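You operate a simulated robot arm through the tools that you are given. There is no shell and no other tool.

You are at the controls of a simulated robot arm. One attempt, no reset.

Task
Fill the tall blue cup to its upper line and the tall green cup to its lower line.
Fine: use the swing tap; open the tank valve first and close it at the end. Where these are worked on the way, their far stop is far enough and under half their travel is too little: tank valve.

It is judged by the outcome, as a careful person would: the job done as asked, and still so three seconds after it is handed in. It fails if anything else is knocked over, pushed out of place, dropped, spilled or broken.

Robot
A 7-joint arm with a fingered hand, fixed in place. Base frame: the origin is on the floor under the middle of its stand, x ahead of it, y to its left, z up. Lengths are in m, angles in degrees, forces in N, time in s.
With the tool pointing down near the work surface it reaches from about 0.1 to 0.72 m from the base axis. Its first joint turns from -69.0 to 172.0 degrees. Payload 3.4 kg.
The TCP is the grasp point between the finger pads, 0.039 m short of the fingertips. In the tool frame z runs along the fingers and y along their closing line. The gripper opens to 0.18 m; its body begins 0.111 m behind the TCP. The gripper is a hand of 3 fingers: y runs from the thumb to the fingers, the wrist lies at [0, 0, -0.262] in the tool frame, and closing takes about 1.5 s.
Orientation is told as [roll, pitch, yaw] about the base's x, y, z axes, in that order, counted from this pose: with the fingers straight down and closing along the base's y, the tool's x points along the base's -x, its y along +y and its z along -z.

Tools
- The arm moves only by the tool nudge_tool. Its argument "moves" is a list of rows, each an object (a shift or turn left out is 0, a gripper value left out holds the last) with "dp": the shift along the tool's x, y, z in m, a list of three; "angular": the turn, a rotation vector about the tool's x, y, z in degrees, a list of three; "claw": the finger opening in m, from 0 to 0.18. In form: [{"dp": [x, y, z], "angular": [rx, ry, rz], "claw": claw}, ...]. A call has 1 to 20 rows; each row is the pose to reach, as a shift and turn from the pose commanded when the call began, along the tool's axes at that moment. Rows are played at 5 a second. More than 0.05 m and 8.6 degrees between two rows, or a gripper value outside its range, and nothing of the call is played. Where a pose cannot be reached the arm comes as near as it can. A force on the tool above 40 N (or 10 N above the force at the start of the call, whichever is more), or a blocked arm, ends the call early, and 0.2 s more pass. The fingers move at their own pace (about 0.072 m/s each) and stop on an object; they squeeze with about 29 N. The grip force told is the motor's: it shows also when the fingers shut on nothing. Time passes only in rows, and 0.2 s behind the last, so rows that repeat a pose let the fingers close. The reply holds the time, the measured pose of the TCP, the force on the tool along the base axes, the opening and the grip force, in the units named above and with some noise, with the torque about the TCP (base axes, N m) and any sound that the robot's microphone picked up.
- Cameras (640 x 400 px; columns grow to the right, rows downward): "scene" is fixed at [0.0434, 0.5033, 1.6579]; the picture's right is [-0.87, -0.50, 0.00], its down [-0.26, 0.45, -0.86] and it looks along [0.43, -0.74, -0.52] (base axes); focal length 349 px, centre (320, 200). "wrist" rides on the gripper at [0.063, -0.036, -0.128] in the tool frame; the picture's right is [0.50, 0.87, 0.00], its down [-0.75, 0.44, -0.49] and it looks along [-0.43, 0.25, 0.87] (tool axes); focal length 226 px, centre (320, 200). There is no depth. A picture from a camera that has moved, and an enlarged one, comes with that camera's place and axes in the base frame and with its lens. The place of the scene camera against the robot may be out by one fixed shift of up to 0.025 m in any direction.
- camera(camera): a new picture of that camera. The clock stands still meanwhile.
- slide_trunk(by): moves the trunk up (or, below 0, down) by that many m; the arm rides with it, the base frame stays. It gives what a move gives, with no picture.
- preshape(shape): the hand has 3 fingers and takes this shape, open, in about a second: jaw (thumb against the fingers, like two jaws); tri (thumb and two fingers); tip (a fingertip pinch); poke (one finger out to press); point (the index stretched); flat (the hand flat); cup (the hand cupped); fist (a fist). The gripper value then closes the fingers along that shape, each until it touches; the sizes above hold for jaw. It gives what a move gives, with no picture.
- inspect(camera, box): a new picture of the part [left, top, right, bottom] of that camera's present view, enlarged. The clock stands still meanwhile.
- close_job(): hands the job in; it is judged then, once.

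Places have to be worked out from the pictures, the camera data and where the tool is seen. Open the gripper and draw the arm clear of the work before you hand the job in, unless the task says otherwise.

The tools are called after "Request:" as a command line: name --argument value ..., lists and objects as JSON in quotes. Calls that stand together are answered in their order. nudge_tool: Moves the arm, as the interface text tells. Its arguments: {"type":"object","properties":{"moves":{"type":"array","items":{"type":"object","properties":{"dp":{"type":"array","items":{"type":"number"}},"angular":{"type":"array","items":{"type":"number"}},"claw":{"type":"number"}}}}},"required":["moves"]} The other tools are called the same way: slide_trunk (by) moves the trunk up or down; preshape (shape) gives the hand a shape; camera (camera) takes a picture; inspect (camera, box) takes an enlarged picture of a part of a camera's view; close_job () hands the job in.

At the start:

```text
clock: 0.0
tcp_pos: [0.3863, -0.263, 1.2551]
tcp_rot: [0.1, 0.1, -0.1]
force: [-0.2, -0.2, -0.3]
torque: [-0.03, -0.01, 0.03]
gripper_width: 0.1802
grip_force: 0.1
shape: jaw
trunk travel left (down, up): [-0.325, 0.217]
```

scene: 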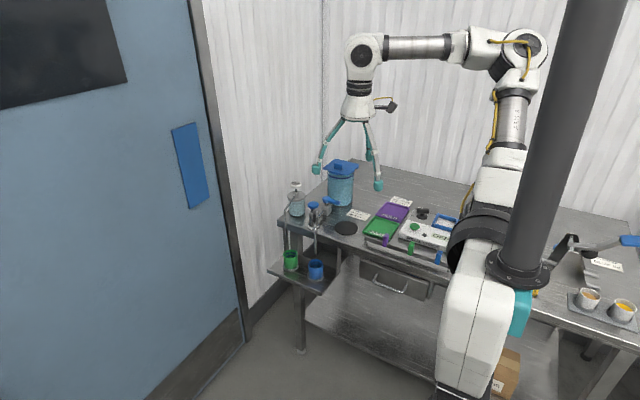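
wrist: 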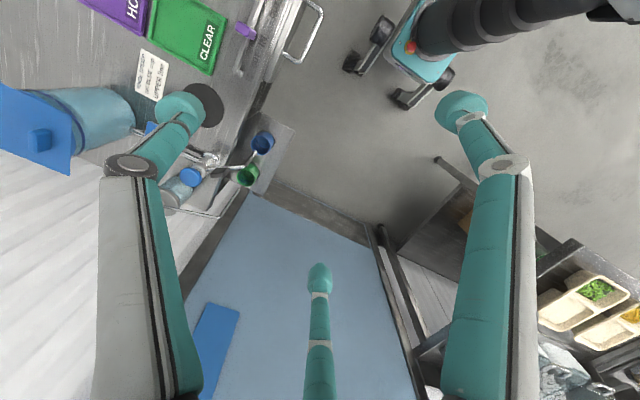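

I'll start by looking closer at the tank, tap and cups in both cameras before moving anything.

Request:
inspect --camera "scene" --box '[260, 150, 400, 300]'

Request:
inspect --camera "wrist" --box '[0, 40, 320, 240]'

Request:
inspect --camera "scene" --box '[280, 170, 360, 230]'

Request:
inspect --camera "scene" --box '[265, 230, 345, 290]'

```text
2.67 times, centred on (330, 225) of scene
camera zoom: at [0.0434, 0.5033, 1.6579], right [-0.87, -0.5, 0.0], down [-0.26, 0.45, -0.86], along [0.43, -0.74, -0.52], focal length 930 px, centre (293, 133)
```

zoom: 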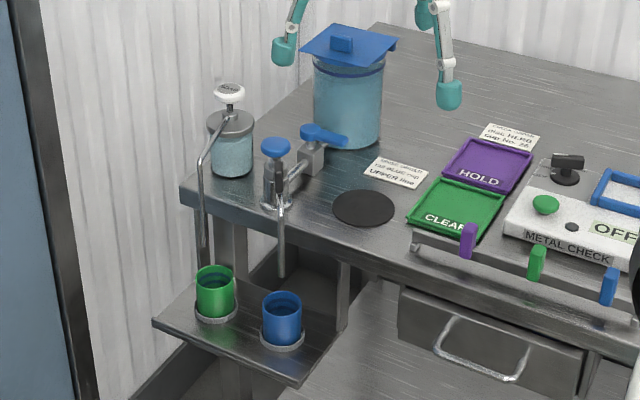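

```text
2.00 times, centred on (160, 140) of wrist
camera zoom: at [0.3245, -0.2994, 1.3835], right [-0.5, 0.87, 0.0], down [0.75, 0.43, 0.49], along [0.43, 0.25, -0.87], focal length 452 px, centre (640, 320)
```

zoom: 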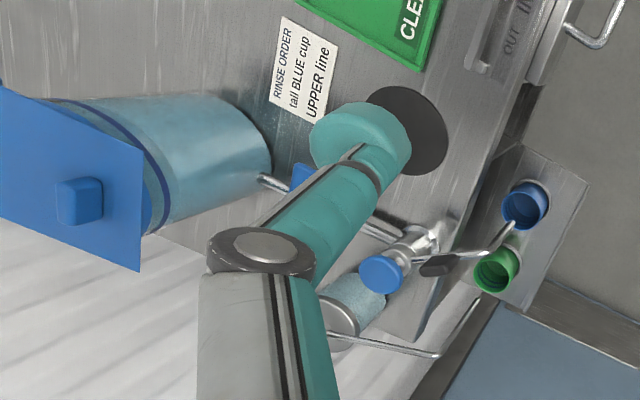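

```text
6.67 times, centred on (320, 200) of scene
camera zoom: at [0.0434, 0.5033, 1.6579], right [-0.87, -0.5, 0.0], down [-0.26, 0.45, -0.86], along [0.43, -0.74, -0.52], focal length 2326 px, centre (320, 200)
```

zoom: 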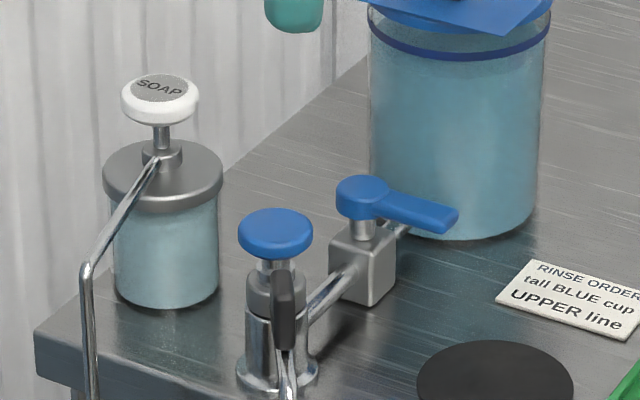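

```text
6.67 times, centred on (305, 260) of scene
camera zoom: at [0.0434, 0.5033, 1.6579], right [-0.87, -0.5, 0.0], down [-0.26, 0.45, -0.86], along [0.43, -0.74, -0.52], focal length 2326 px, centre (420, -200)
```

zoom: 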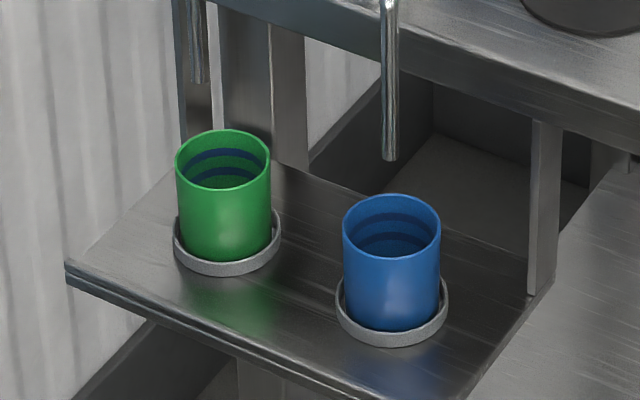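

The knob of the tap looks to be near (0.61,-0.43,0.98), the valve lever near (0.60,-0.515,0.97), and the cups near (0.555/0.665,-0.346). I'll move toward the tap in free air to get a closer wrist view.

Request:
nudge_tool --moves '[{"dp": [-0.016, -0.025, 0.012]}, {"dp": [-0.032, -0.05, 0.025]}, {"dp": [-0.048, -0.075, 0.037]}, {"dp": [-0.064, -0.1, 0.05]}, {"dp": [-0.064, -0.1, 0.05]}]'

Request:
camera --camera "wrist"

Request:
camera --camera "scene"

```text
clock: 1.2
tcp_pos: [0.4493, -0.36, 1.2081]
tcp_rot: [-0.2, -0.1, -0.2]
force: [0.7, 0.5, 0.1]
torque: [0.03, -0.03, 0.02]
gripper_width: 0.18
grip_force: 0.0
shape: jaw
trunk travel left (down, up): [-0.325, 0.217]
```

```text
taken
camera wrist: at [0.3862, -0.3965, 1.3353], right [-0.5, 0.87, 0.0], down [0.75, 0.44, 0.49], along [0.43, 0.24, -0.87], focal length 226 px, centre (320, 200)
```

wrist: 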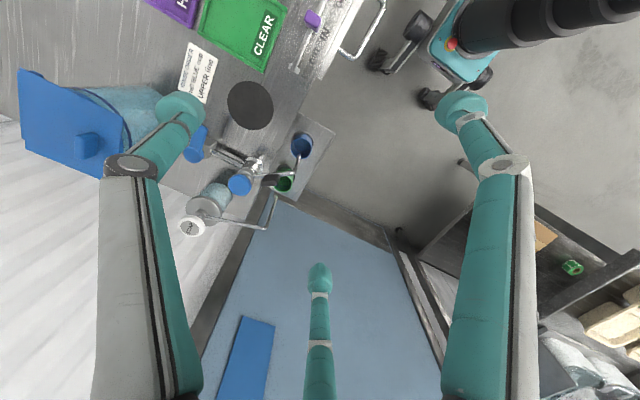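

```text
taken
```

scene: 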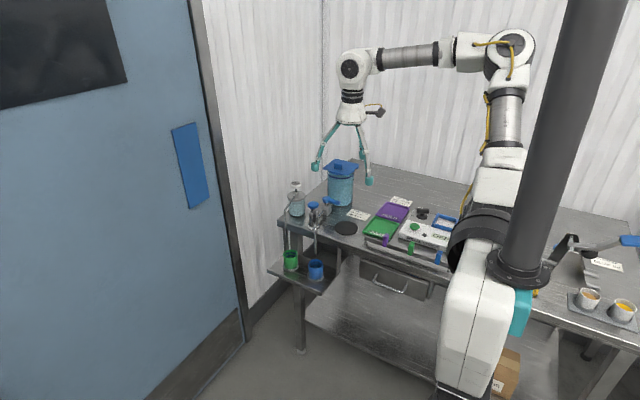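

The tap, cups and valve are visible to the right of the thumb now. I'll enlarge the wrist view around them.

Request:
inspect --camera "wrist" --box '[170, 110, 330, 240]'

Request:
inspect --camera "wrist" --box '[210, 120, 330, 195]'

```text
3.08 times, centred on (250, 175) of wrist
camera zoom: at [0.3862, -0.3965, 1.3353], right [-0.5, 0.87, 0.0], down [0.75, 0.44, 0.49], along [0.43, 0.24, -0.87], focal length 696 px, centre (535, 277)
```

zoom: 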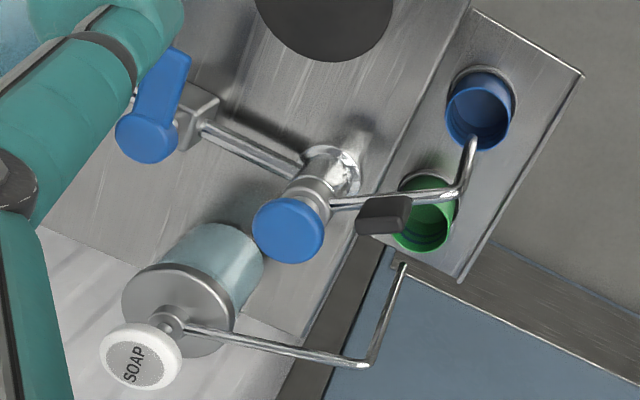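

```text
5.33 times, centred on (270, 158) of wrist
camera zoom: at [0.3862, -0.3965, 1.3353], right [-0.5, 0.87, 0.0], down [0.75, 0.44, 0.49], along [0.43, 0.24, -0.87], focal length 1206 px, centre (587, 427)
```

zoom: 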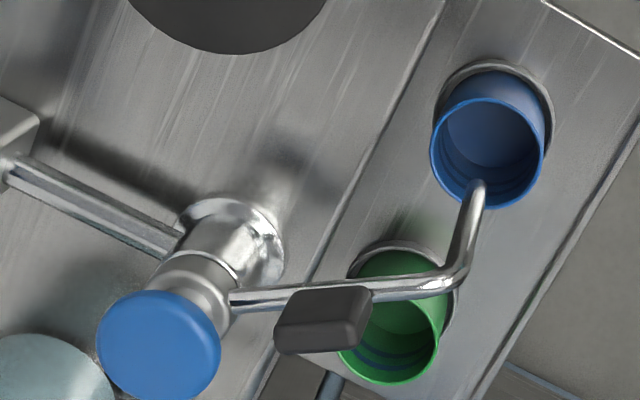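

I can now place things: tap pivot about (0.610,-0.431) with the spout tip already over the blue cup; valve pivot about (0.605,-0.515) with its lever pointing -x (across the pipe, so closed). I'll take the poke shape in free air and see where that finger sits.

Request:
preshape --shape "poke"

Request:
camera --camera "wrist"

Request:
inspect --camera "scene" --box '[260, 60, 420, 220]'

```text
clock: 2.1
tcp_pos: [0.4486, -0.3595, 1.2062]
tcp_rot: [-0.2, 0.0, 0.0]
force: [0.0, -0.3, 0.5]
torque: [-0.01, 0.03, 0.01]
gripper_width: 0.0
grip_force: 0.0
shape: poke
trunk travel left (down, up): [-0.325, 0.217]
```

```text
taken
camera wrist: at [0.387, -0.3964, 1.3348], right [-0.5, 0.87, 0.0], down [0.75, 0.44, 0.49], along [0.43, 0.24, -0.87], focal length 226 px, centre (320, 200)
```

wrist: 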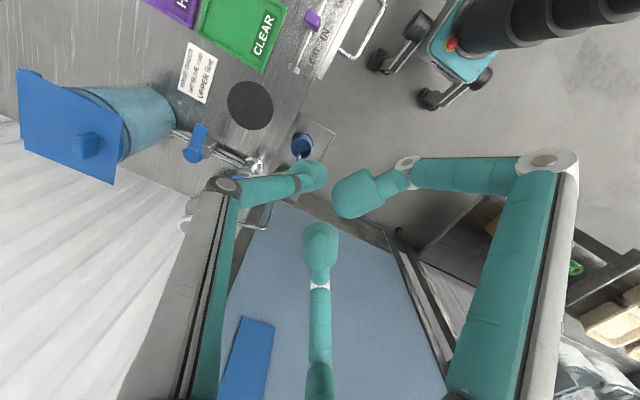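

```text
2.50 times, centred on (340, 140) of scene
camera zoom: at [0.0434, 0.5033, 1.6579], right [-0.87, -0.5, 0.0], down [-0.26, 0.45, -0.86], along [0.43, -0.74, -0.52], focal length 872 px, centre (270, 350)
```

zoom: 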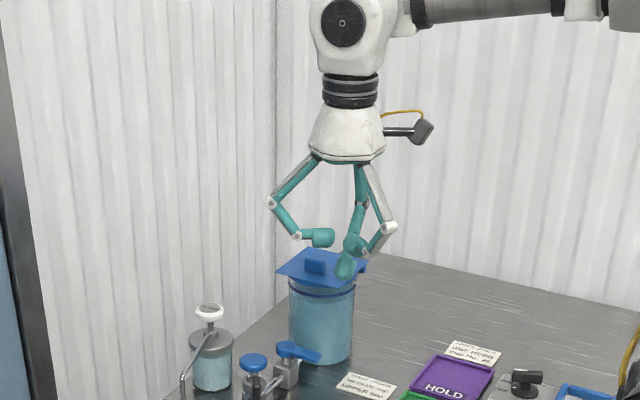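

I'll zoom on the hand from the scene and wrist cameras to see which finger is the poking one and where its tip is.

Request:
inspect --camera "scene" --box '[315, 115, 385, 180]'

Request:
inspect --camera "wrist" --box '[200, 120, 440, 280]'

```text
6.15 times, centred on (350, 148) of scene
camera zoom: at [0.0434, 0.5033, 1.6579], right [-0.87, -0.5, 0.0], down [-0.26, 0.45, -0.86], along [0.43, -0.74, -0.52], focal length 2147 px, centre (135, 523)
```

zoom: 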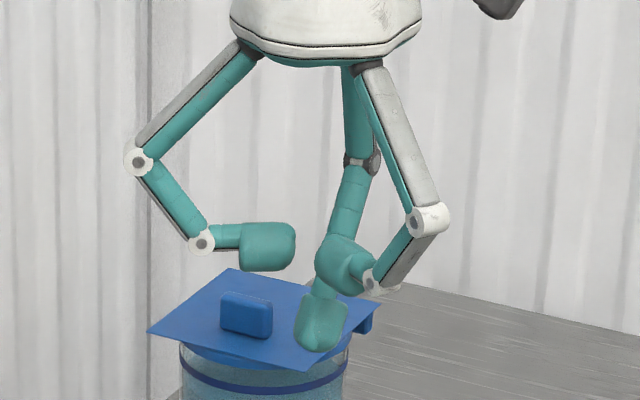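

```text
2.50 times, centred on (320, 200) of wrist
camera zoom: at [0.387, -0.3964, 1.3348], right [-0.5, 0.87, 0.0], down [0.75, 0.44, 0.49], along [0.43, 0.24, -0.87], focal length 565 px, centre (320, 200)
```

zoom: 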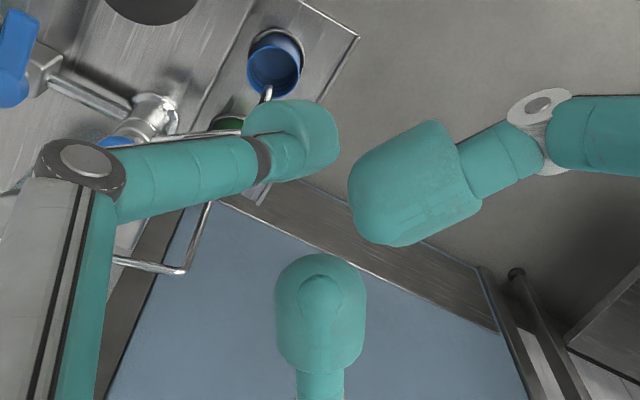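

The thumb is the poking finger: its tip lies about 0.02 m beyond the TCP, with the two curled fingers only ~0.04 m higher. Before choosing, I'll check the point shape, which may give more clearance.

Request:
preshape --shape "point"

Request:
camera --camera "wrist"

Request:
inspect --camera "scene" --box '[315, 115, 385, 180]'

```text
clock: 3.0
tcp_pos: [0.4491, -0.36, 1.2059]
tcp_rot: [0.0, -0.1, 0.0]
force: [0.5, 0.2, 0.9]
torque: [0.0, 0.04, 0.0]
gripper_width: 0.0002
grip_force: 0.1
shape: point
trunk travel left (down, up): [-0.325, 0.217]
```

```text
taken
camera wrist: at [0.3871, -0.3965, 1.3348], right [-0.5, 0.87, 0.0], down [0.75, 0.44, 0.49], along [0.43, 0.24, -0.87], focal length 226 px, centre (320, 200)
```

wrist: 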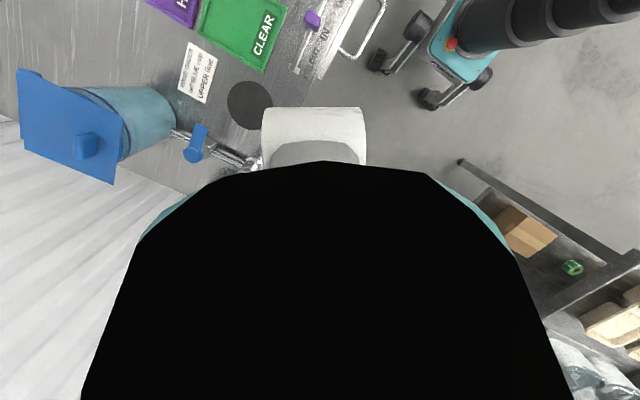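

```text
6.15 times, centred on (350, 148) of scene
camera zoom: at [0.0434, 0.5033, 1.6579], right [-0.87, -0.5, 0.0], down [-0.26, 0.45, -0.86], along [0.43, -0.74, -0.52], focal length 2147 px, centre (135, 523)
```

zoom: 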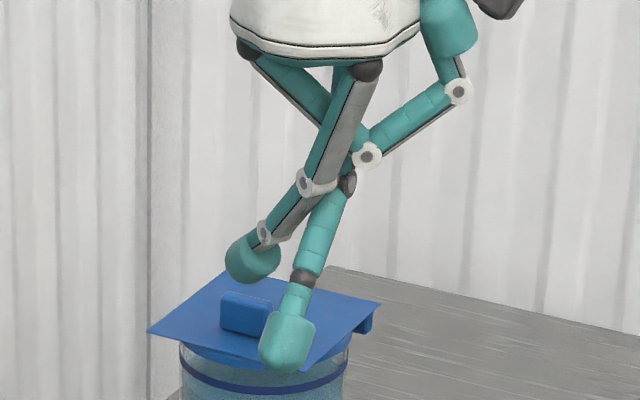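

Point blocks the wrist camera, so poke is the better choice. I'll first open to jaw for a clear, closer look at the valve lever and tap knob from above.

Request:
preshape --shape "jaw"

Request:
nudge_tool --moves '[{"dp": [-0.015, -0.015, 0.02]}, {"dp": [-0.03, -0.03, 0.045]}, {"dp": [-0.045, -0.045, 0.07]}, {"dp": [-0.05, -0.055, 0.09]}, {"dp": [-0.05, -0.055, 0.09]}]'

Request:
camera --camera "wrist"

```text
clock: 3.9
tcp_pos: [0.4482, -0.3598, 1.2071]
tcp_rot: [-0.3, 0.1, -0.1]
force: [0.0, 0.5, -0.1]
torque: [0.0, 0.0, 0.03]
gripper_width: 0.1801
grip_force: 0.1
shape: jaw
trunk travel left (down, up): [-0.325, 0.217]
```

```text
clock: 5.1
tcp_pos: [0.4988, -0.413, 1.117]
tcp_rot: [-0.2, 0.0, -0.1]
force: [0.0, -0.9, -0.1]
torque: [-0.02, 0.01, -0.01]
gripper_width: 0.1799
grip_force: 0.0
shape: jaw
trunk travel left (down, up): [-0.325, 0.217]
```

```text
taken
camera wrist: at [0.4369, -0.4495, 1.2447], right [-0.5, 0.87, 0.0], down [0.75, 0.44, 0.49], along [0.43, 0.24, -0.87], focal length 226 px, centre (320, 200)
```

wrist: 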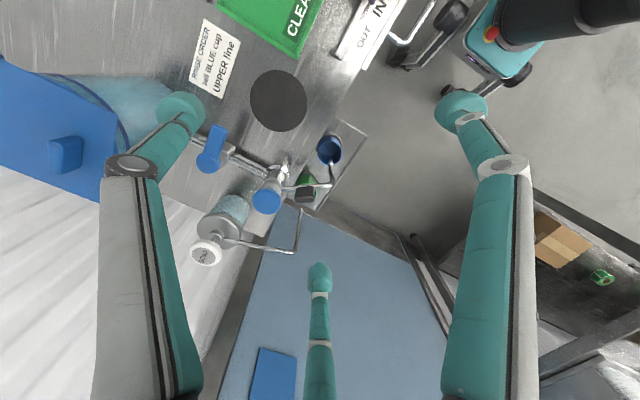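

I have a clear overhead view now; I'll enlarge the valve, the knob and the cups.

Request:
inspect --camera "wrist" --box '[170, 105, 290, 220]'

Request:
inspect --camera "wrist" --box '[240, 120, 370, 230]'

```text
3.48 times, centred on (230, 162) of wrist
camera zoom: at [0.4369, -0.4495, 1.2447], right [-0.5, 0.87, 0.0], down [0.75, 0.44, 0.49], along [0.43, 0.24, -0.87], focal length 786 px, centre (633, 330)
```

zoom: 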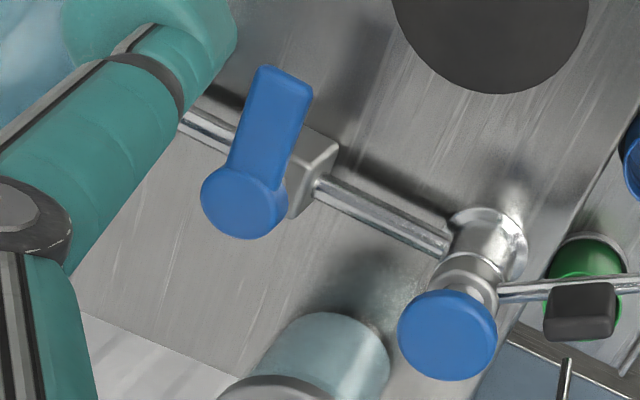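

```text
3.64 times, centred on (305, 175) of wrist
camera zoom: at [0.4369, -0.4495, 1.2447], right [-0.5, 0.87, 0.0], down [0.75, 0.44, 0.49], along [0.43, 0.24, -0.87], focal length 822 px, centre (374, 291)
```

zoom: 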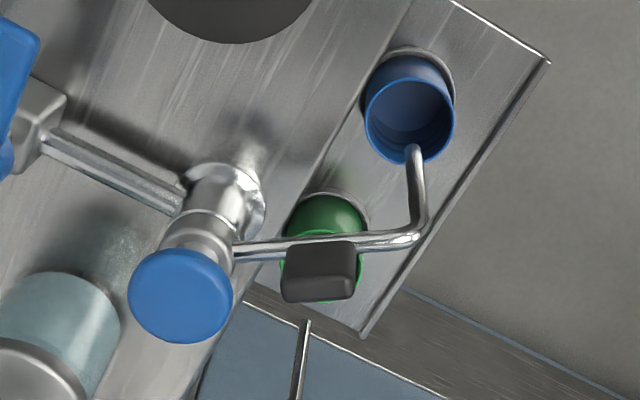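

The lever is clear: pivot about (0.609,-0.530), tip near x=0.553, top z about 0.945. The knob top is about (0.617,-0.437,0.957). I'll take the poke shape and tilt the palm 30° toward +y, which makes the thumb vertical, clears the tank lid and helps reach.

Request:
preshape --shape "poke"

Request:
nudge_tool --moves '[{"dp": [0, 0, -0.01], "angular": [7.5, 0, 0]}, {"dp": [0, 0, -0.02], "angular": [15, 0, 0]}, {"dp": [0, 0, -0.03], "angular": [22.5, 0, 0]}, {"dp": [0, 0, -0.03], "angular": [30, 0, 0]}, {"dp": [0, 0, -0.03], "angular": [30, 0, 0]}]'

Request:
camera --camera "wrist"

Request:
inspect --camera "scene" --box '[270, 110, 400, 240]'

```text
clock: 6.0
tcp_pos: [0.4999, -0.4127, 1.117]
tcp_rot: [-0.2, 0.0, -0.1]
force: [0.1, 0.5, 0.3]
torque: [-0.01, 0.01, 0.01]
gripper_width: 0.0
grip_force: 0.1
shape: poke
trunk travel left (down, up): [-0.325, 0.217]
```

```text
clock: 7.2
tcp_pos: [0.499, -0.4139, 1.1478]
tcp_rot: [-30.2, -0.1, -0.2]
force: [0.7, -0.7, 0.0]
torque: [0.0, -0.03, 0.02]
gripper_width: 0.0
grip_force: 0.0
shape: poke
trunk travel left (down, up): [-0.325, 0.217]
```

```text
taken
camera wrist: at [0.4367, -0.3812, 1.2762], right [-0.5, 0.75, -0.44], down [0.75, 0.62, 0.21], along [0.43, -0.23, -0.88], focal length 226 px, centre (320, 200)
```

wrist: 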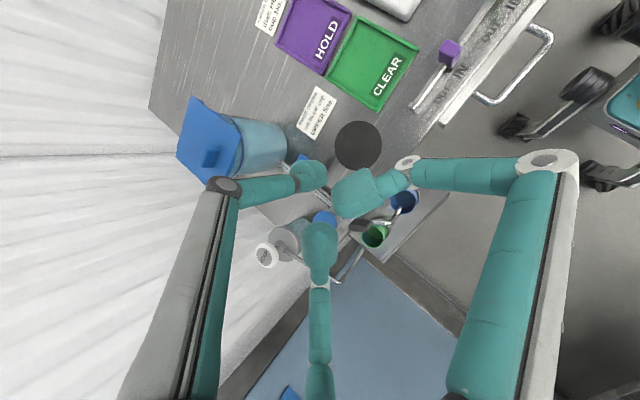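

```text
3.08 times, centred on (335, 175) of scene
camera zoom: at [0.0434, 0.5033, 1.6579], right [-0.87, -0.5, 0.0], down [-0.26, 0.45, -0.86], along [0.43, -0.74, -0.52], focal length 1074 px, centre (274, 277)
```

zoom: 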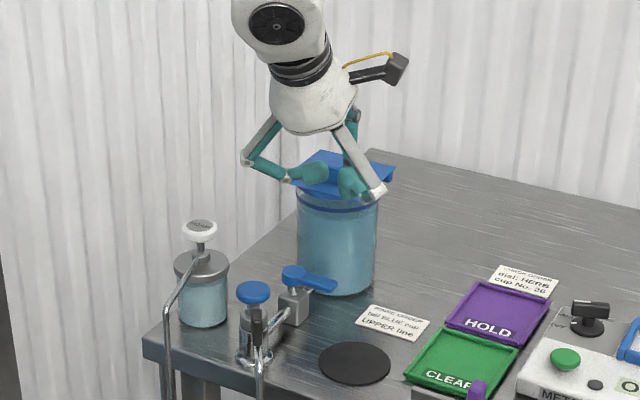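

With 30° of tilt the curled fingers drop to nearly the thumb's height, and they sit toward the knob. I'll turn the hand by +45° so the thumb faces radially outward and the curled fingers face the robot, then reduce the tilt a bit.

Request:
nudge_tool --moves '[{"angular": [0, -3.75, -6.495]}, {"angular": [0, -7.5, -12.99]}, {"angular": [0, -11.25, -19.485]}, {"angular": [0, -15, -25.98]}, {"angular": [0, -18.75, -32.475]}, {"angular": [0, -22.5, -38.97]}, {"angular": [0, -22.5, -38.97]}]'

Request:
nudge_tool --moves '[{"angular": [-6, 0, 0]}, {"angular": [-6, 0, 0]}]'

Request:
camera --camera "wrist"

Request:
inspect --camera "scene" --box '[270, 110, 400, 240]'

```text
clock: 8.8
tcp_pos: [0.5006, -0.4121, 1.1475]
tcp_rot: [-30.1, 0.1, 45.1]
force: [0.2, 0.1, 0.5]
torque: [-0.02, 0.0, 0.0]
gripper_width: 0.0001
grip_force: 0.2
shape: poke
trunk travel left (down, up): [-0.325, 0.217]
```

```text
clock: 9.4
tcp_pos: [0.4988, -0.4148, 1.1468]
tcp_rot: [-24.1, -0.1, 45.0]
force: [0.4, -1.2, 0.4]
torque: [-0.04, -0.03, 0.02]
gripper_width: 0.0001
grip_force: 0.2
shape: poke
trunk travel left (down, up): [-0.325, 0.217]
```

```text
taken
camera wrist: at [0.4419, -0.4452, 1.2786], right [-0.91, 0.21, -0.35], down [0.11, 0.96, 0.27], along [0.39, 0.21, -0.9], focal length 226 px, centre (320, 200)
```

wrist: 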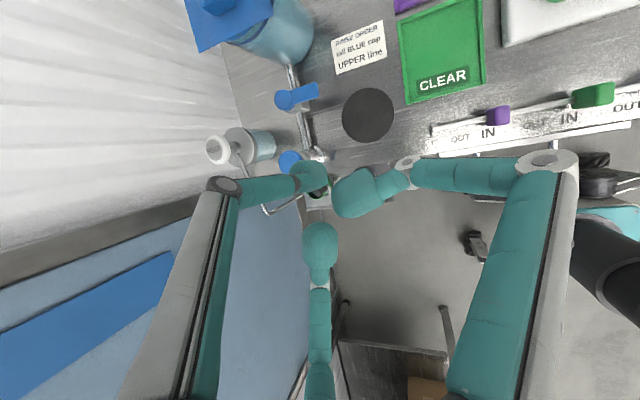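

```text
3.08 times, centred on (335, 175) of scene
camera zoom: at [0.0434, 0.5033, 1.6579], right [-0.87, -0.5, 0.0], down [-0.26, 0.45, -0.86], along [0.43, -0.74, -0.52], focal length 1074 px, centre (274, 277)
```

zoom: 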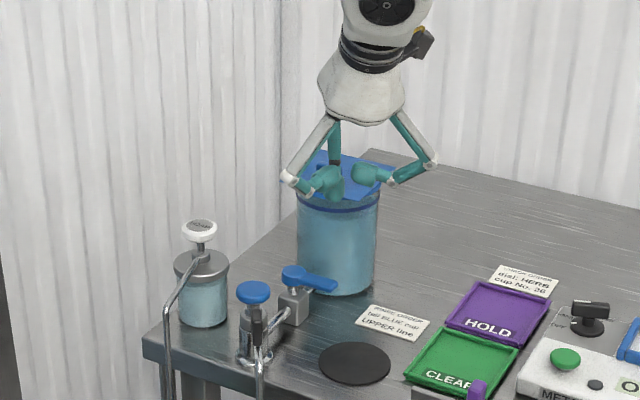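

This view shows the lever, knob and soap unobstructed from a new angle; I'll enlarge it for precise positions, including my thumb tip.

Request:
inspect --camera "wrist" --box '[230, 60, 350, 135]'

Request:
inspect --camera "wrist" --box '[200, 120, 400, 245]'

Request:
inspect --camera "scene" --box '[310, 140, 380, 190]'

```text
5.33 times, centred on (290, 98) of wrist
camera zoom: at [0.4419, -0.4452, 1.2786], right [-0.91, 0.21, -0.35], down [0.11, 0.96, 0.27], along [0.39, 0.21, -0.9], focal length 1206 px, centre (480, 747)
```

zoom: 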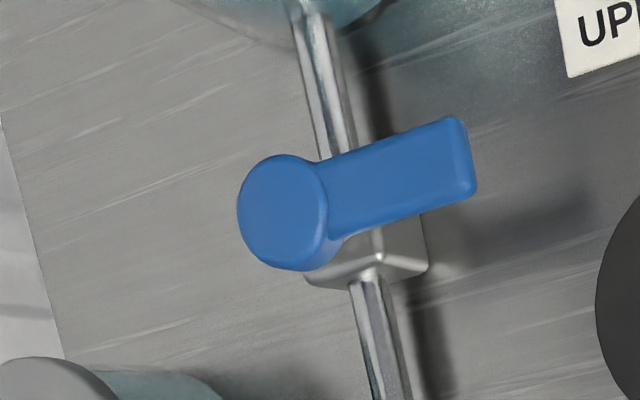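

```text
3.20 times, centred on (300, 182) of wrist
camera zoom: at [0.4419, -0.4452, 1.2786], right [-0.91, 0.21, -0.35], down [0.11, 0.96, 0.27], along [0.39, 0.21, -0.9], focal length 723 px, centre (384, 256)
```

zoom: 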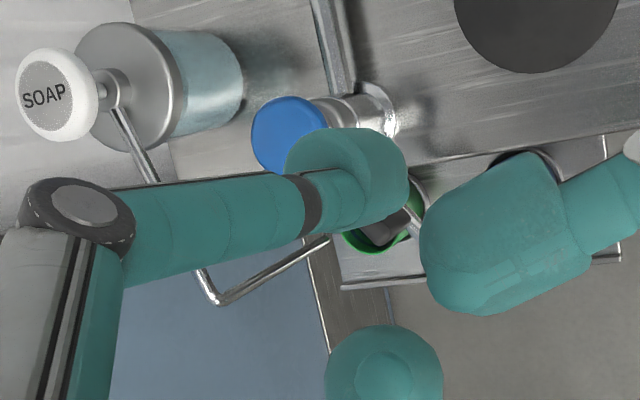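

```text
8.00 times, centred on (345, 165) of scene
camera zoom: at [0.0434, 0.5033, 1.6579], right [-0.87, -0.5, 0.0], down [-0.26, 0.45, -0.86], along [0.43, -0.74, -0.52], focal length 2791 px, centre (120, 480)
```

zoom: 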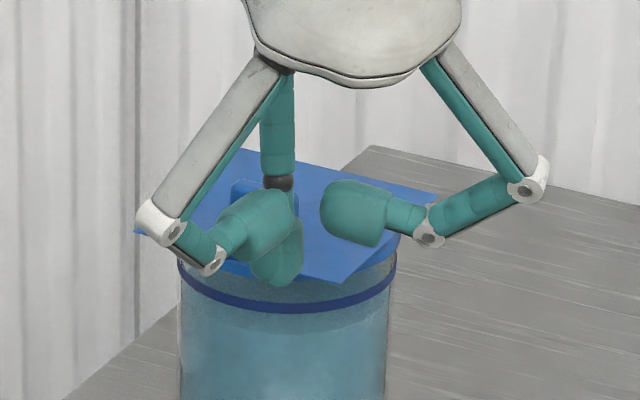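

Estimates agree on: lever pivot ≈ (0.611,-0.529), top z ≈ 0.948, half-width ≈ 0.012; knob top ≈ (0.616,-0.438,0.96). I'll bring the thumb tip to hover ~0.05 m above the +y side of the lever, then verify in both views.

Request:
nudge_tool --moves '[{"dp": [0.0006, -0.008, 0.038]}, {"dp": [0.0012, -0.016, 0.077]}, {"dp": [0.002, -0.025, 0.115]}, {"dp": [0.0025, -0.033, 0.154]}, {"dp": [0.0025, -0.033, 0.154]}]'

Request:
inspect --camera "wrist" --box '[200, 80, 400, 205]'

Request:
inspect --camera "scene" --box '[280, 160, 380, 235]'

```text
clock: 10.6
tcp_pos: [0.5631, -0.48, 1.0233]
tcp_rot: [-24.2, 0.0, 45.0]
force: [0.3, -0.7, 0.8]
torque: [0.01, -0.03, -0.01]
gripper_width: 0.0002
grip_force: 0.0
shape: poke
trunk travel left (down, up): [-0.325, 0.217]
```

```text
3.20 times, centred on (300, 142) of wrist
camera zoom: at [0.5059, -0.5123, 1.1549], right [-0.91, 0.21, -0.35], down [0.11, 0.96, 0.27], along [0.39, 0.21, -0.9], focal length 723 px, centre (384, 384)
```

zoom: 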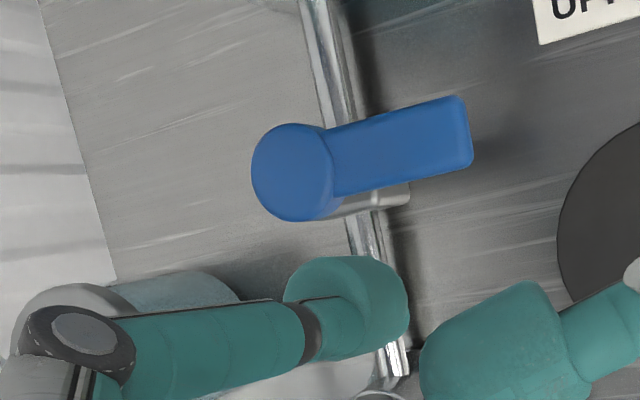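

```text
5.33 times, centred on (330, 198) of scene
camera zoom: at [0.0434, 0.5033, 1.6579], right [-0.87, -0.5, 0.0], down [-0.26, 0.45, -0.86], along [0.43, -0.74, -0.52], focal length 1861 px, centre (267, 213)
```

zoom: 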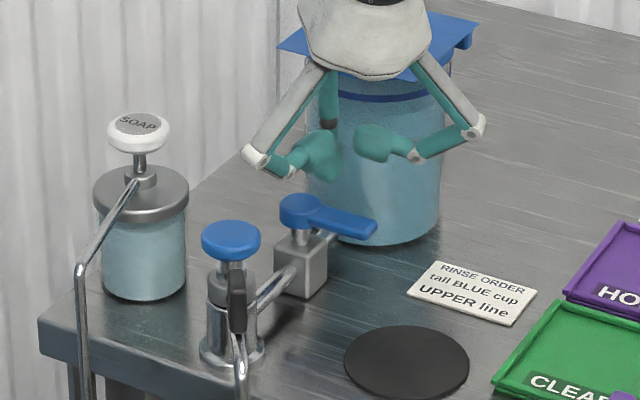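

The lever top is nearer z≈0.93, with the pivot near (0.6205,-0.535). One curled finger would come close to the tap's black handle when I descend, so I'll yaw the hand another +25° while still high.

Request:
nudge_tool --moves '[{"angular": [0, -2.55, -5.7]}, {"angular": [0, -5.1, -11.4]}, {"angular": [0, -7.65, -17.1]}, {"angular": [0, -10.2, -22.8]}, {"angular": [0, -10.2, -22.8]}]'

Request:
camera --camera "wrist"

Request:
inspect --camera "scene" --box '[280, 160, 380, 235]'

```text
clock: 11.8
tcp_pos: [0.563, -0.4813, 1.0216]
tcp_rot: [-24.2, 0.1, 70.0]
force: [0.1, -0.3, 0.4]
torque: [0.0, 0.03, -0.02]
gripper_width: 0.0
grip_force: 0.1
shape: poke
trunk travel left (down, up): [-0.325, 0.217]
```

```text
taken
camera wrist: at [0.5248, -0.5336, 1.1525], right [-0.91, -0.2, -0.35], down [-0.3, 0.91, 0.27], along [0.27, 0.35, -0.9], focal length 226 px, centre (320, 200)
```

wrist: 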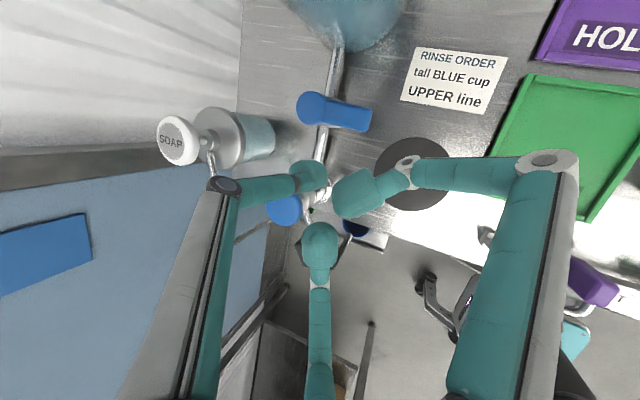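

```text
5.33 times, centred on (330, 198) of scene
camera zoom: at [0.0434, 0.5033, 1.6579], right [-0.87, -0.5, 0.0], down [-0.26, 0.45, -0.86], along [0.43, -0.74, -0.52], focal length 1861 px, centre (267, 213)
```

zoom: 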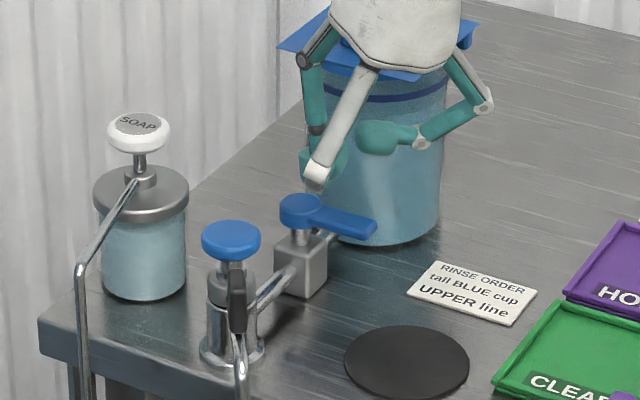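

View 5 and view 4 agree: lever pivot top at (0.6205,-0.536,0.930). The thumb tip is near (0.578,-0.491,0.993), so I'll descend on the +y side of the lever to put the tip beside it.

Request:
nudge_tool --moves '[{"dp": [0.001, 0.007, 0.02]}, {"dp": [0.002, 0.014, 0.04]}, {"dp": [0.003, 0.021, 0.06]}, {"dp": [0.0039, 0.0278, 0.0785]}, {"dp": [0.0039, 0.0278, 0.0785]}]'

Request:
inspect --camera "wrist" --box '[220, 80, 420, 205]'

Request:
inspect --camera "scene" --box '[280, 160, 380, 235]'

```text
clock: 13.0
tcp_pos: [0.5679, -0.4866, 0.9373]
tcp_rot: [-24.0, 0.1, 69.9]
force: [-0.4, -0.3, -0.1]
torque: [0.01, -0.04, 0.01]
gripper_width: 0.0002
grip_force: 0.2
shape: poke
trunk travel left (down, up): [-0.325, 0.217]
```

```text
3.20 times, centred on (320, 142) of wrist
camera zoom: at [0.5291, -0.5397, 1.0679], right [-0.91, -0.2, -0.35], down [-0.3, 0.91, 0.27], along [0.27, 0.35, -0.9], focal length 723 px, centre (320, 384)
```

zoom: 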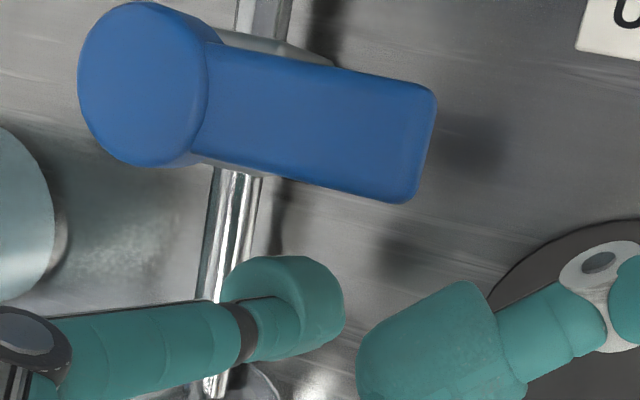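

```text
5.33 times, centred on (330, 198) of scene
camera zoom: at [0.0434, 0.5033, 1.6579], right [-0.87, -0.5, 0.0], down [-0.26, 0.45, -0.86], along [0.43, -0.74, -0.52], focal length 1861 px, centre (267, 213)
```

zoom: 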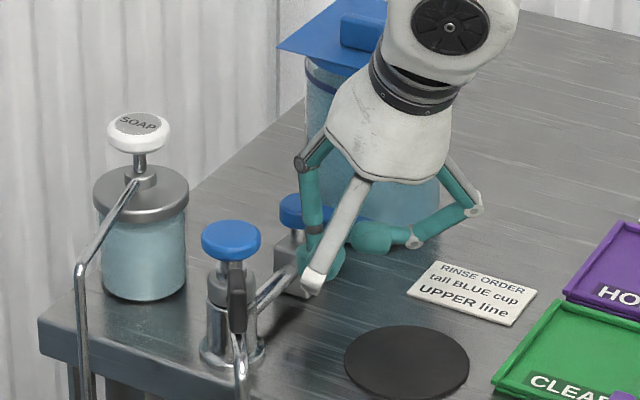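

The tip is beside the lever with about 1.5 cm gap and no contact. I'll push slowly toward -y (counter-clockwise, toward the tank) and watch the force.

Request:
nudge_tool --moves '[{"dp": [0.0047, -0.0016, 0.0007]}, {"dp": [0.0094, -0.0031, 0.0014]}, {"dp": [0.0141, -0.0047, 0.0021]}, {"dp": [0.0188, -0.0062, 0.0028]}]'

Request:
inspect --camera "wrist" --box '[220, 80, 420, 205]'

```text
clock: 14.0
tcp_pos: [0.5686, -0.5067, 0.9369]
tcp_rot: [-24.1, 0.1, 69.9]
force: [0.1, 0.1, -0.6]
torque: [0.01, -0.03, 0.02]
gripper_width: 0.0
grip_force: 0.2
shape: poke
trunk travel left (down, up): [-0.325, 0.217]
```

```text
3.20 times, centred on (320, 142) of wrist
camera zoom: at [0.5298, -0.5597, 1.0684], right [-0.91, -0.2, -0.35], down [-0.3, 0.91, 0.27], along [0.27, 0.35, -0.9], focal length 723 px, centre (320, 384)
```

zoom: 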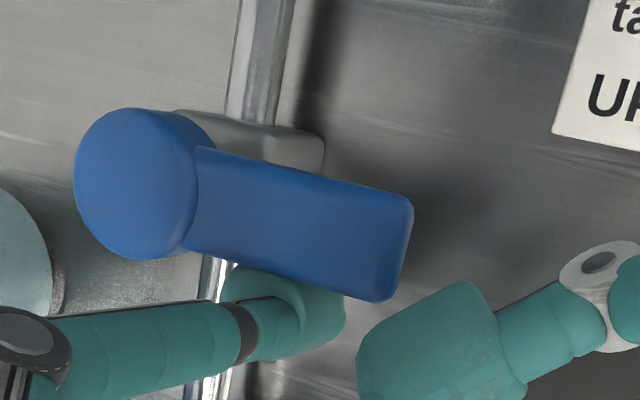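

No contact yet, but the tip is now right at the lever's edge. I'll continue with small steps.

Request:
nudge_tool --moves '[{"dp": [0.0028, -0.0009, 0.0004]}, {"dp": [0.0056, -0.0019, 0.0008]}, {"dp": [0.0056, -0.0019, 0.0008]}]'

Request:
inspect --camera "wrist" --box '[220, 80, 420, 205]'

```text
clock: 14.8
tcp_pos: [0.5669, -0.5126, 0.9361]
tcp_rot: [-24.1, 0.1, 69.9]
force: [0.4, 2.9, -0.1]
torque: [0.03, -0.05, 0.05]
gripper_width: 0.0002
grip_force: 0.1
shape: poke
trunk travel left (down, up): [-0.325, 0.217]
```

```text
3.20 times, centred on (320, 142) of wrist
camera zoom: at [0.5291, -0.565, 1.0684], right [-0.91, -0.2, -0.35], down [-0.3, 0.91, 0.27], along [0.27, 0.35, -0.9], focal length 723 px, centre (320, 384)
```

zoom: 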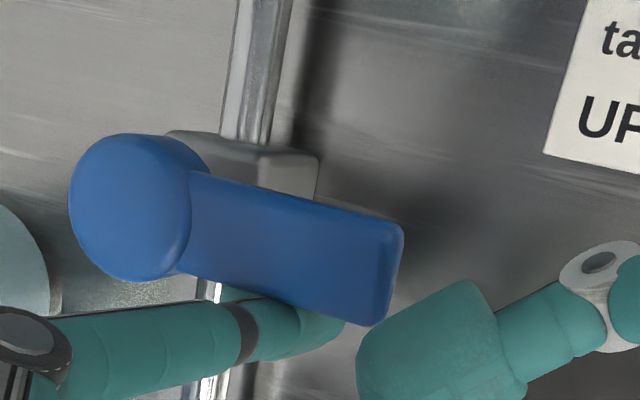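

Contact: about 3 N on the lever. I'll push 4 mm more and see whether the force rises sharply (stop) or stays low (turning).

Request:
nudge_tool --moves '[{"dp": [0.0019, -0.0006, 0.0003]}, {"dp": [0.0038, -0.0012, 0.0006]}, {"dp": [0.0038, -0.0012, 0.0006]}]'

Request:
inspect --camera "wrist" --box '[220, 80, 420, 205]'

```text
clock: 15.6
tcp_pos: [0.5685, -0.5128, 0.9376]
tcp_rot: [-24.1, 0.0, 70.0]
force: [-1.1, 19.8, -3.5]
torque: [0.15, 0.1, 0.29]
gripper_width: 0.0
grip_force: 0.1
shape: poke
trunk travel left (down, up): [-0.325, 0.217]
```

```text
3.20 times, centred on (320, 142) of wrist
camera zoom: at [0.5293, -0.5661, 1.0689], right [-0.91, -0.2, -0.35], down [-0.3, 0.91, 0.27], along [0.27, 0.36, -0.9], focal length 723 px, centre (320, 384)
```

zoom: 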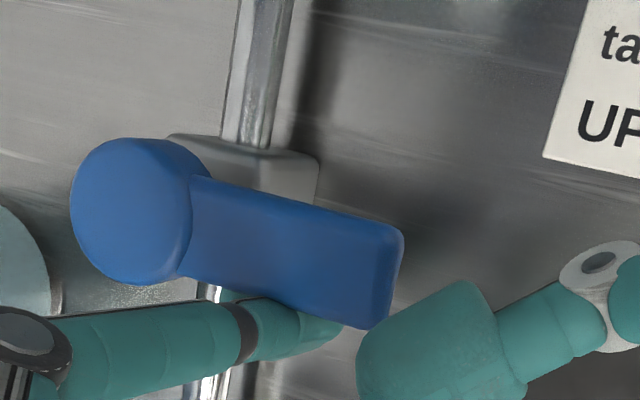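

Nearly 20 N with no motion: the lever is against its stop that way, so it opens clockwise (free end toward the tap). I'll back off, lift, and move to the tank side of the lever's free end, keeping clear of the lid.

Request:
nudge_tool --moves '[{"dp": [-0.0094, 0.0031, -0.0014]}, {"dp": [-0.0188, 0.0062, -0.0028]}, {"dp": [-0.0188, -0.0122, -0.0439]}, {"dp": [-0.0188, -0.0306, -0.0849]}, {"dp": [0.0216, -0.0207, -0.0894]}, {"dp": [0.062, -0.0108, -0.0938]}, {"dp": [0.062, -0.0108, -0.0938]}]'

Request:
camera --camera "wrist"

Request:
inspect --camera "scene" --box '[290, 150, 390, 225]'

```text
clock: 17.2
tcp_pos: [0.5207, -0.5624, 1.0292]
tcp_rot: [-24.0, 0.1, 69.9]
force: [0.3, 0.5, 0.4]
torque: [0.0, 0.01, 0.01]
gripper_width: 0.0002
grip_force: 0.0
shape: poke
trunk travel left (down, up): [-0.325, 0.217]
```

```text
taken
camera wrist: at [0.4818, -0.6153, 1.1617], right [-0.91, -0.2, -0.35], down [-0.3, 0.91, 0.27], along [0.27, 0.35, -0.9], focal length 226 px, centre (320, 200)
```

wrist: 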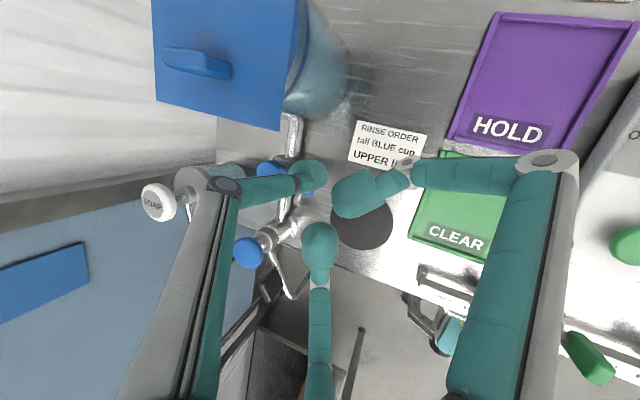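

```text
5.33 times, centred on (340, 188) of scene
camera zoom: at [0.0434, 0.5033, 1.6579], right [-0.87, -0.5, 0.0], down [-0.26, 0.45, -0.86], along [0.43, -0.74, -0.52], focal length 1861 px, centre (213, 267)
```

zoom: 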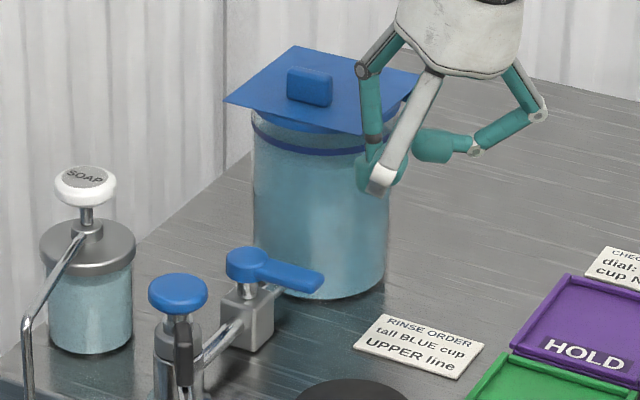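

The lid corner is at (0.564,-0.598,1.021), so the thumb (about (0.535,-0.572)) has room. I'll descend 9 cm here, then check before sliding in behind the lever's free end.

Request:
nudge_tool --moves '[{"dp": [0, 0.0123, 0.0274]}, {"dp": [0, 0.0245, 0.0547]}, {"dp": [0, 0.0368, 0.0821]}, {"dp": [0, 0.0368, 0.0821]}]'

Request:
camera --camera "wrist"

Request:
inspect --camera "scene" --box '[290, 150, 390, 225]'

```text
clock: 18.2
tcp_pos: [0.5209, -0.5595, 0.9401]
tcp_rot: [-24.2, 0.2, 70.1]
force: [0.5, 0.4, 0.5]
torque: [-0.01, -0.01, 0.02]
gripper_width: 0.0
grip_force: 0.0
shape: poke
trunk travel left (down, up): [-0.325, 0.217]
```

```text
taken
camera wrist: at [0.4817, -0.6126, 1.0723], right [-0.91, -0.2, -0.35], down [-0.3, 0.91, 0.27], along [0.27, 0.35, -0.9], focal length 226 px, centre (320, 200)
```

wrist: 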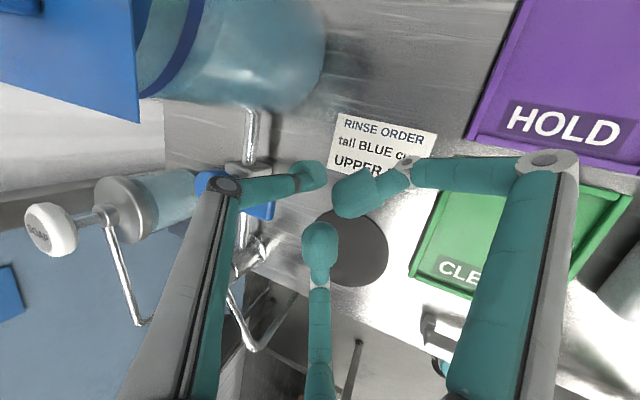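

```text
5.33 times, centred on (340, 188) of scene
camera zoom: at [0.0434, 0.5033, 1.6579], right [-0.87, -0.5, 0.0], down [-0.26, 0.45, -0.86], along [0.43, -0.74, -0.52], focal length 1861 px, centre (213, 267)
```

zoom: 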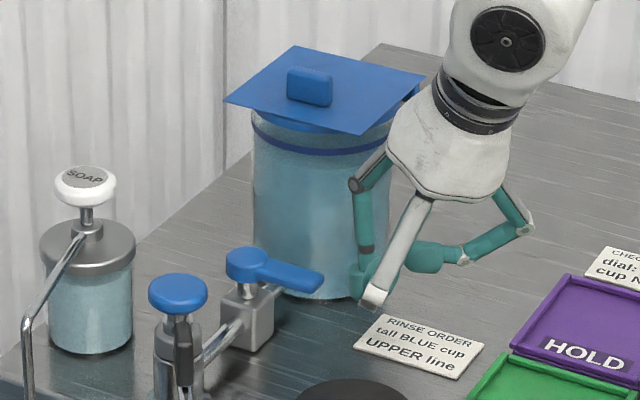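

The thumb is low and clear of the tank and lid. I'll slide +x 3.5 cm to bring the tip behind the lever's free end.

Request:
nudge_tool --moves '[{"dp": [-0.004, -0.01, 0.0045]}, {"dp": [-0.008, -0.02, 0.009]}, {"dp": [-0.012, -0.03, 0.0135]}, {"dp": [-0.012, -0.03, 0.0135]}]'

Request:
camera --camera "wrist"

Request:
inspect --camera "scene" --box '[290, 150, 390, 225]'

```text
clock: 19.2
tcp_pos: [0.5551, -0.5633, 0.9403]
tcp_rot: [-24.1, 0.1, 69.8]
force: [1.4, 0.6, -0.5]
torque: [-0.01, -0.02, -0.01]
gripper_width: 0.0003
grip_force: 0.0
shape: poke
trunk travel left (down, up): [-0.325, 0.217]
```

```text
taken
camera wrist: at [0.517, -0.6165, 1.0708], right [-0.91, -0.2, -0.35], down [-0.3, 0.91, 0.27], along [0.27, 0.35, -0.9], focal length 226 px, centre (320, 200)
```

wrist: 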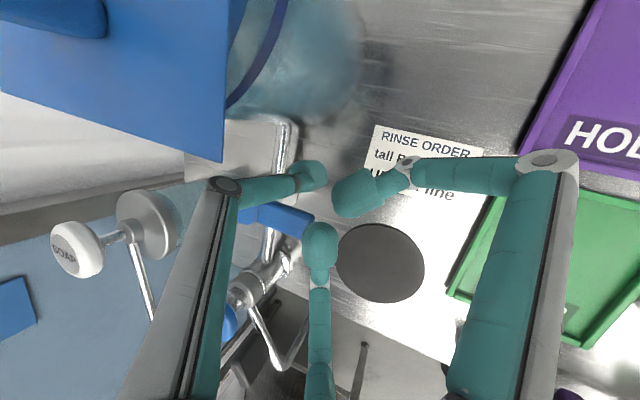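

```text
5.33 times, centred on (340, 188) of scene
camera zoom: at [0.0434, 0.5033, 1.6579], right [-0.87, -0.5, 0.0], down [-0.26, 0.45, -0.86], along [0.43, -0.74, -0.52], focal length 1861 px, centre (213, 267)
```

zoom: 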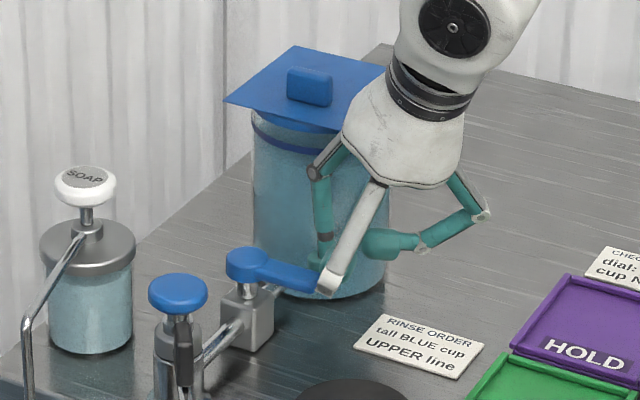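

Zooming in to confirm the tip is behind the free end of the lever and overlapping it in height.

Request:
inspect --camera "wrist" --box '[220, 130, 380, 255]'

Request:
inspect --camera "scene" --box '[320, 180, 370, 215]'

```text
3.20 times, centred on (300, 192) of wrist
camera zoom: at [0.517, -0.6165, 1.0708], right [-0.91, -0.2, -0.35], down [-0.3, 0.91, 0.27], along [0.27, 0.35, -0.9], focal length 723 px, centre (384, 224)
```

zoom: 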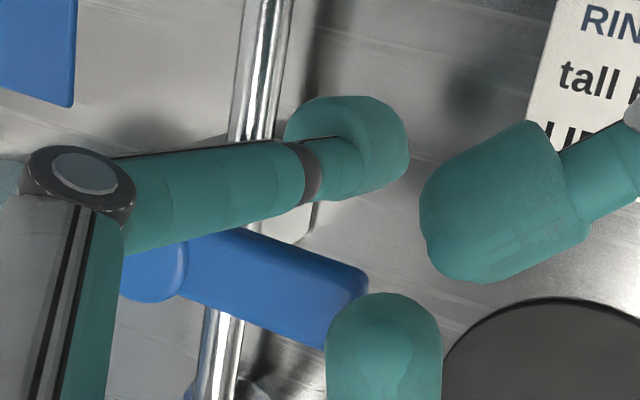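

```text
11.43 times, centred on (345, 198) of scene
camera zoom: at [0.0434, 0.5033, 1.6579], right [-0.87, -0.5, 0.0], down [-0.26, 0.45, -0.86], along [0.43, -0.74, -0.52], focal length 3988 px, centre (34, 229)
```

zoom: 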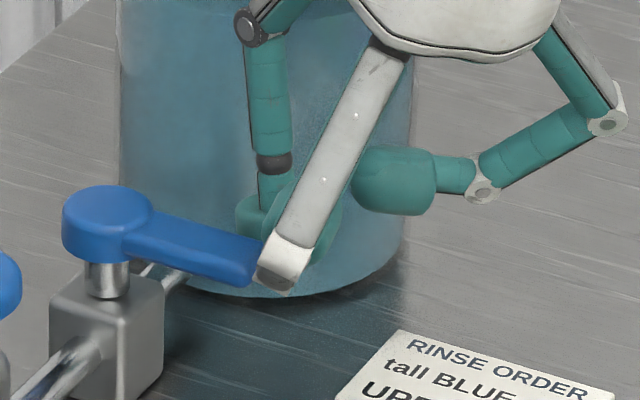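

The tip is behind the lever, just inside its free end. I'll push +y slowly and watch the force for turning.

Request:
nudge_tool --moves '[{"dp": [-0.0053, 0.0005, -0.0002]}, {"dp": [-0.0107, 0.0009, -0.0005]}, {"dp": [-0.016, 0.0014, -0.0007]}, {"dp": [-0.0205, 0.0029, -0.0013]}, {"dp": [-0.0249, 0.0044, -0.002]}]'

Request:
inspect --camera "wrist" --box '[220, 130, 380, 255]'

Request:
inspect --camera "scene" --box '[320, 180, 370, 215]'

```text
clock: 20.4
tcp_pos: [0.559, -0.5419, 0.9367]
tcp_rot: [-24.1, 0.1, 70.0]
force: [-1.4, -2.3, 0.2]
torque: [0.01, 0.01, -0.05]
gripper_width: 0.0
grip_force: 0.1
shape: poke
trunk travel left (down, up): [-0.325, 0.217]
```

```text
3.20 times, centred on (300, 192) of wrist
camera zoom: at [0.5197, -0.595, 1.0686], right [-0.91, -0.2, -0.35], down [-0.3, 0.91, 0.27], along [0.27, 0.35, -0.9], focal length 723 px, centre (384, 224)
```

zoom: 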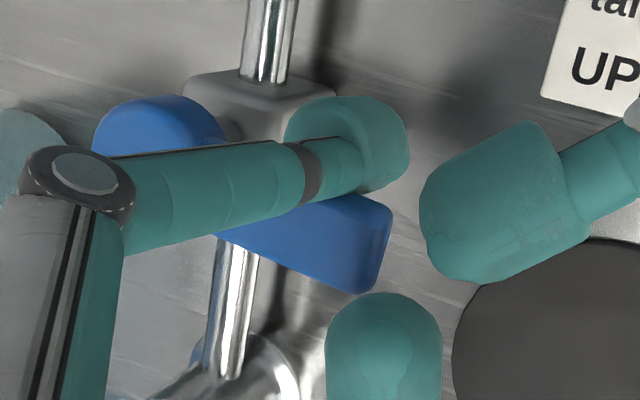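

```text
11.43 times, centred on (345, 198) of scene
camera zoom: at [0.0434, 0.5033, 1.6579], right [-0.87, -0.5, 0.0], down [-0.26, 0.45, -0.86], along [0.43, -0.74, -0.52], focal length 3988 px, centre (34, 229)
```

zoom: 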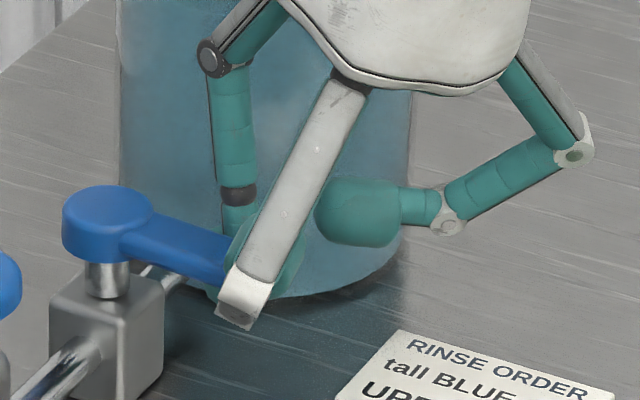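

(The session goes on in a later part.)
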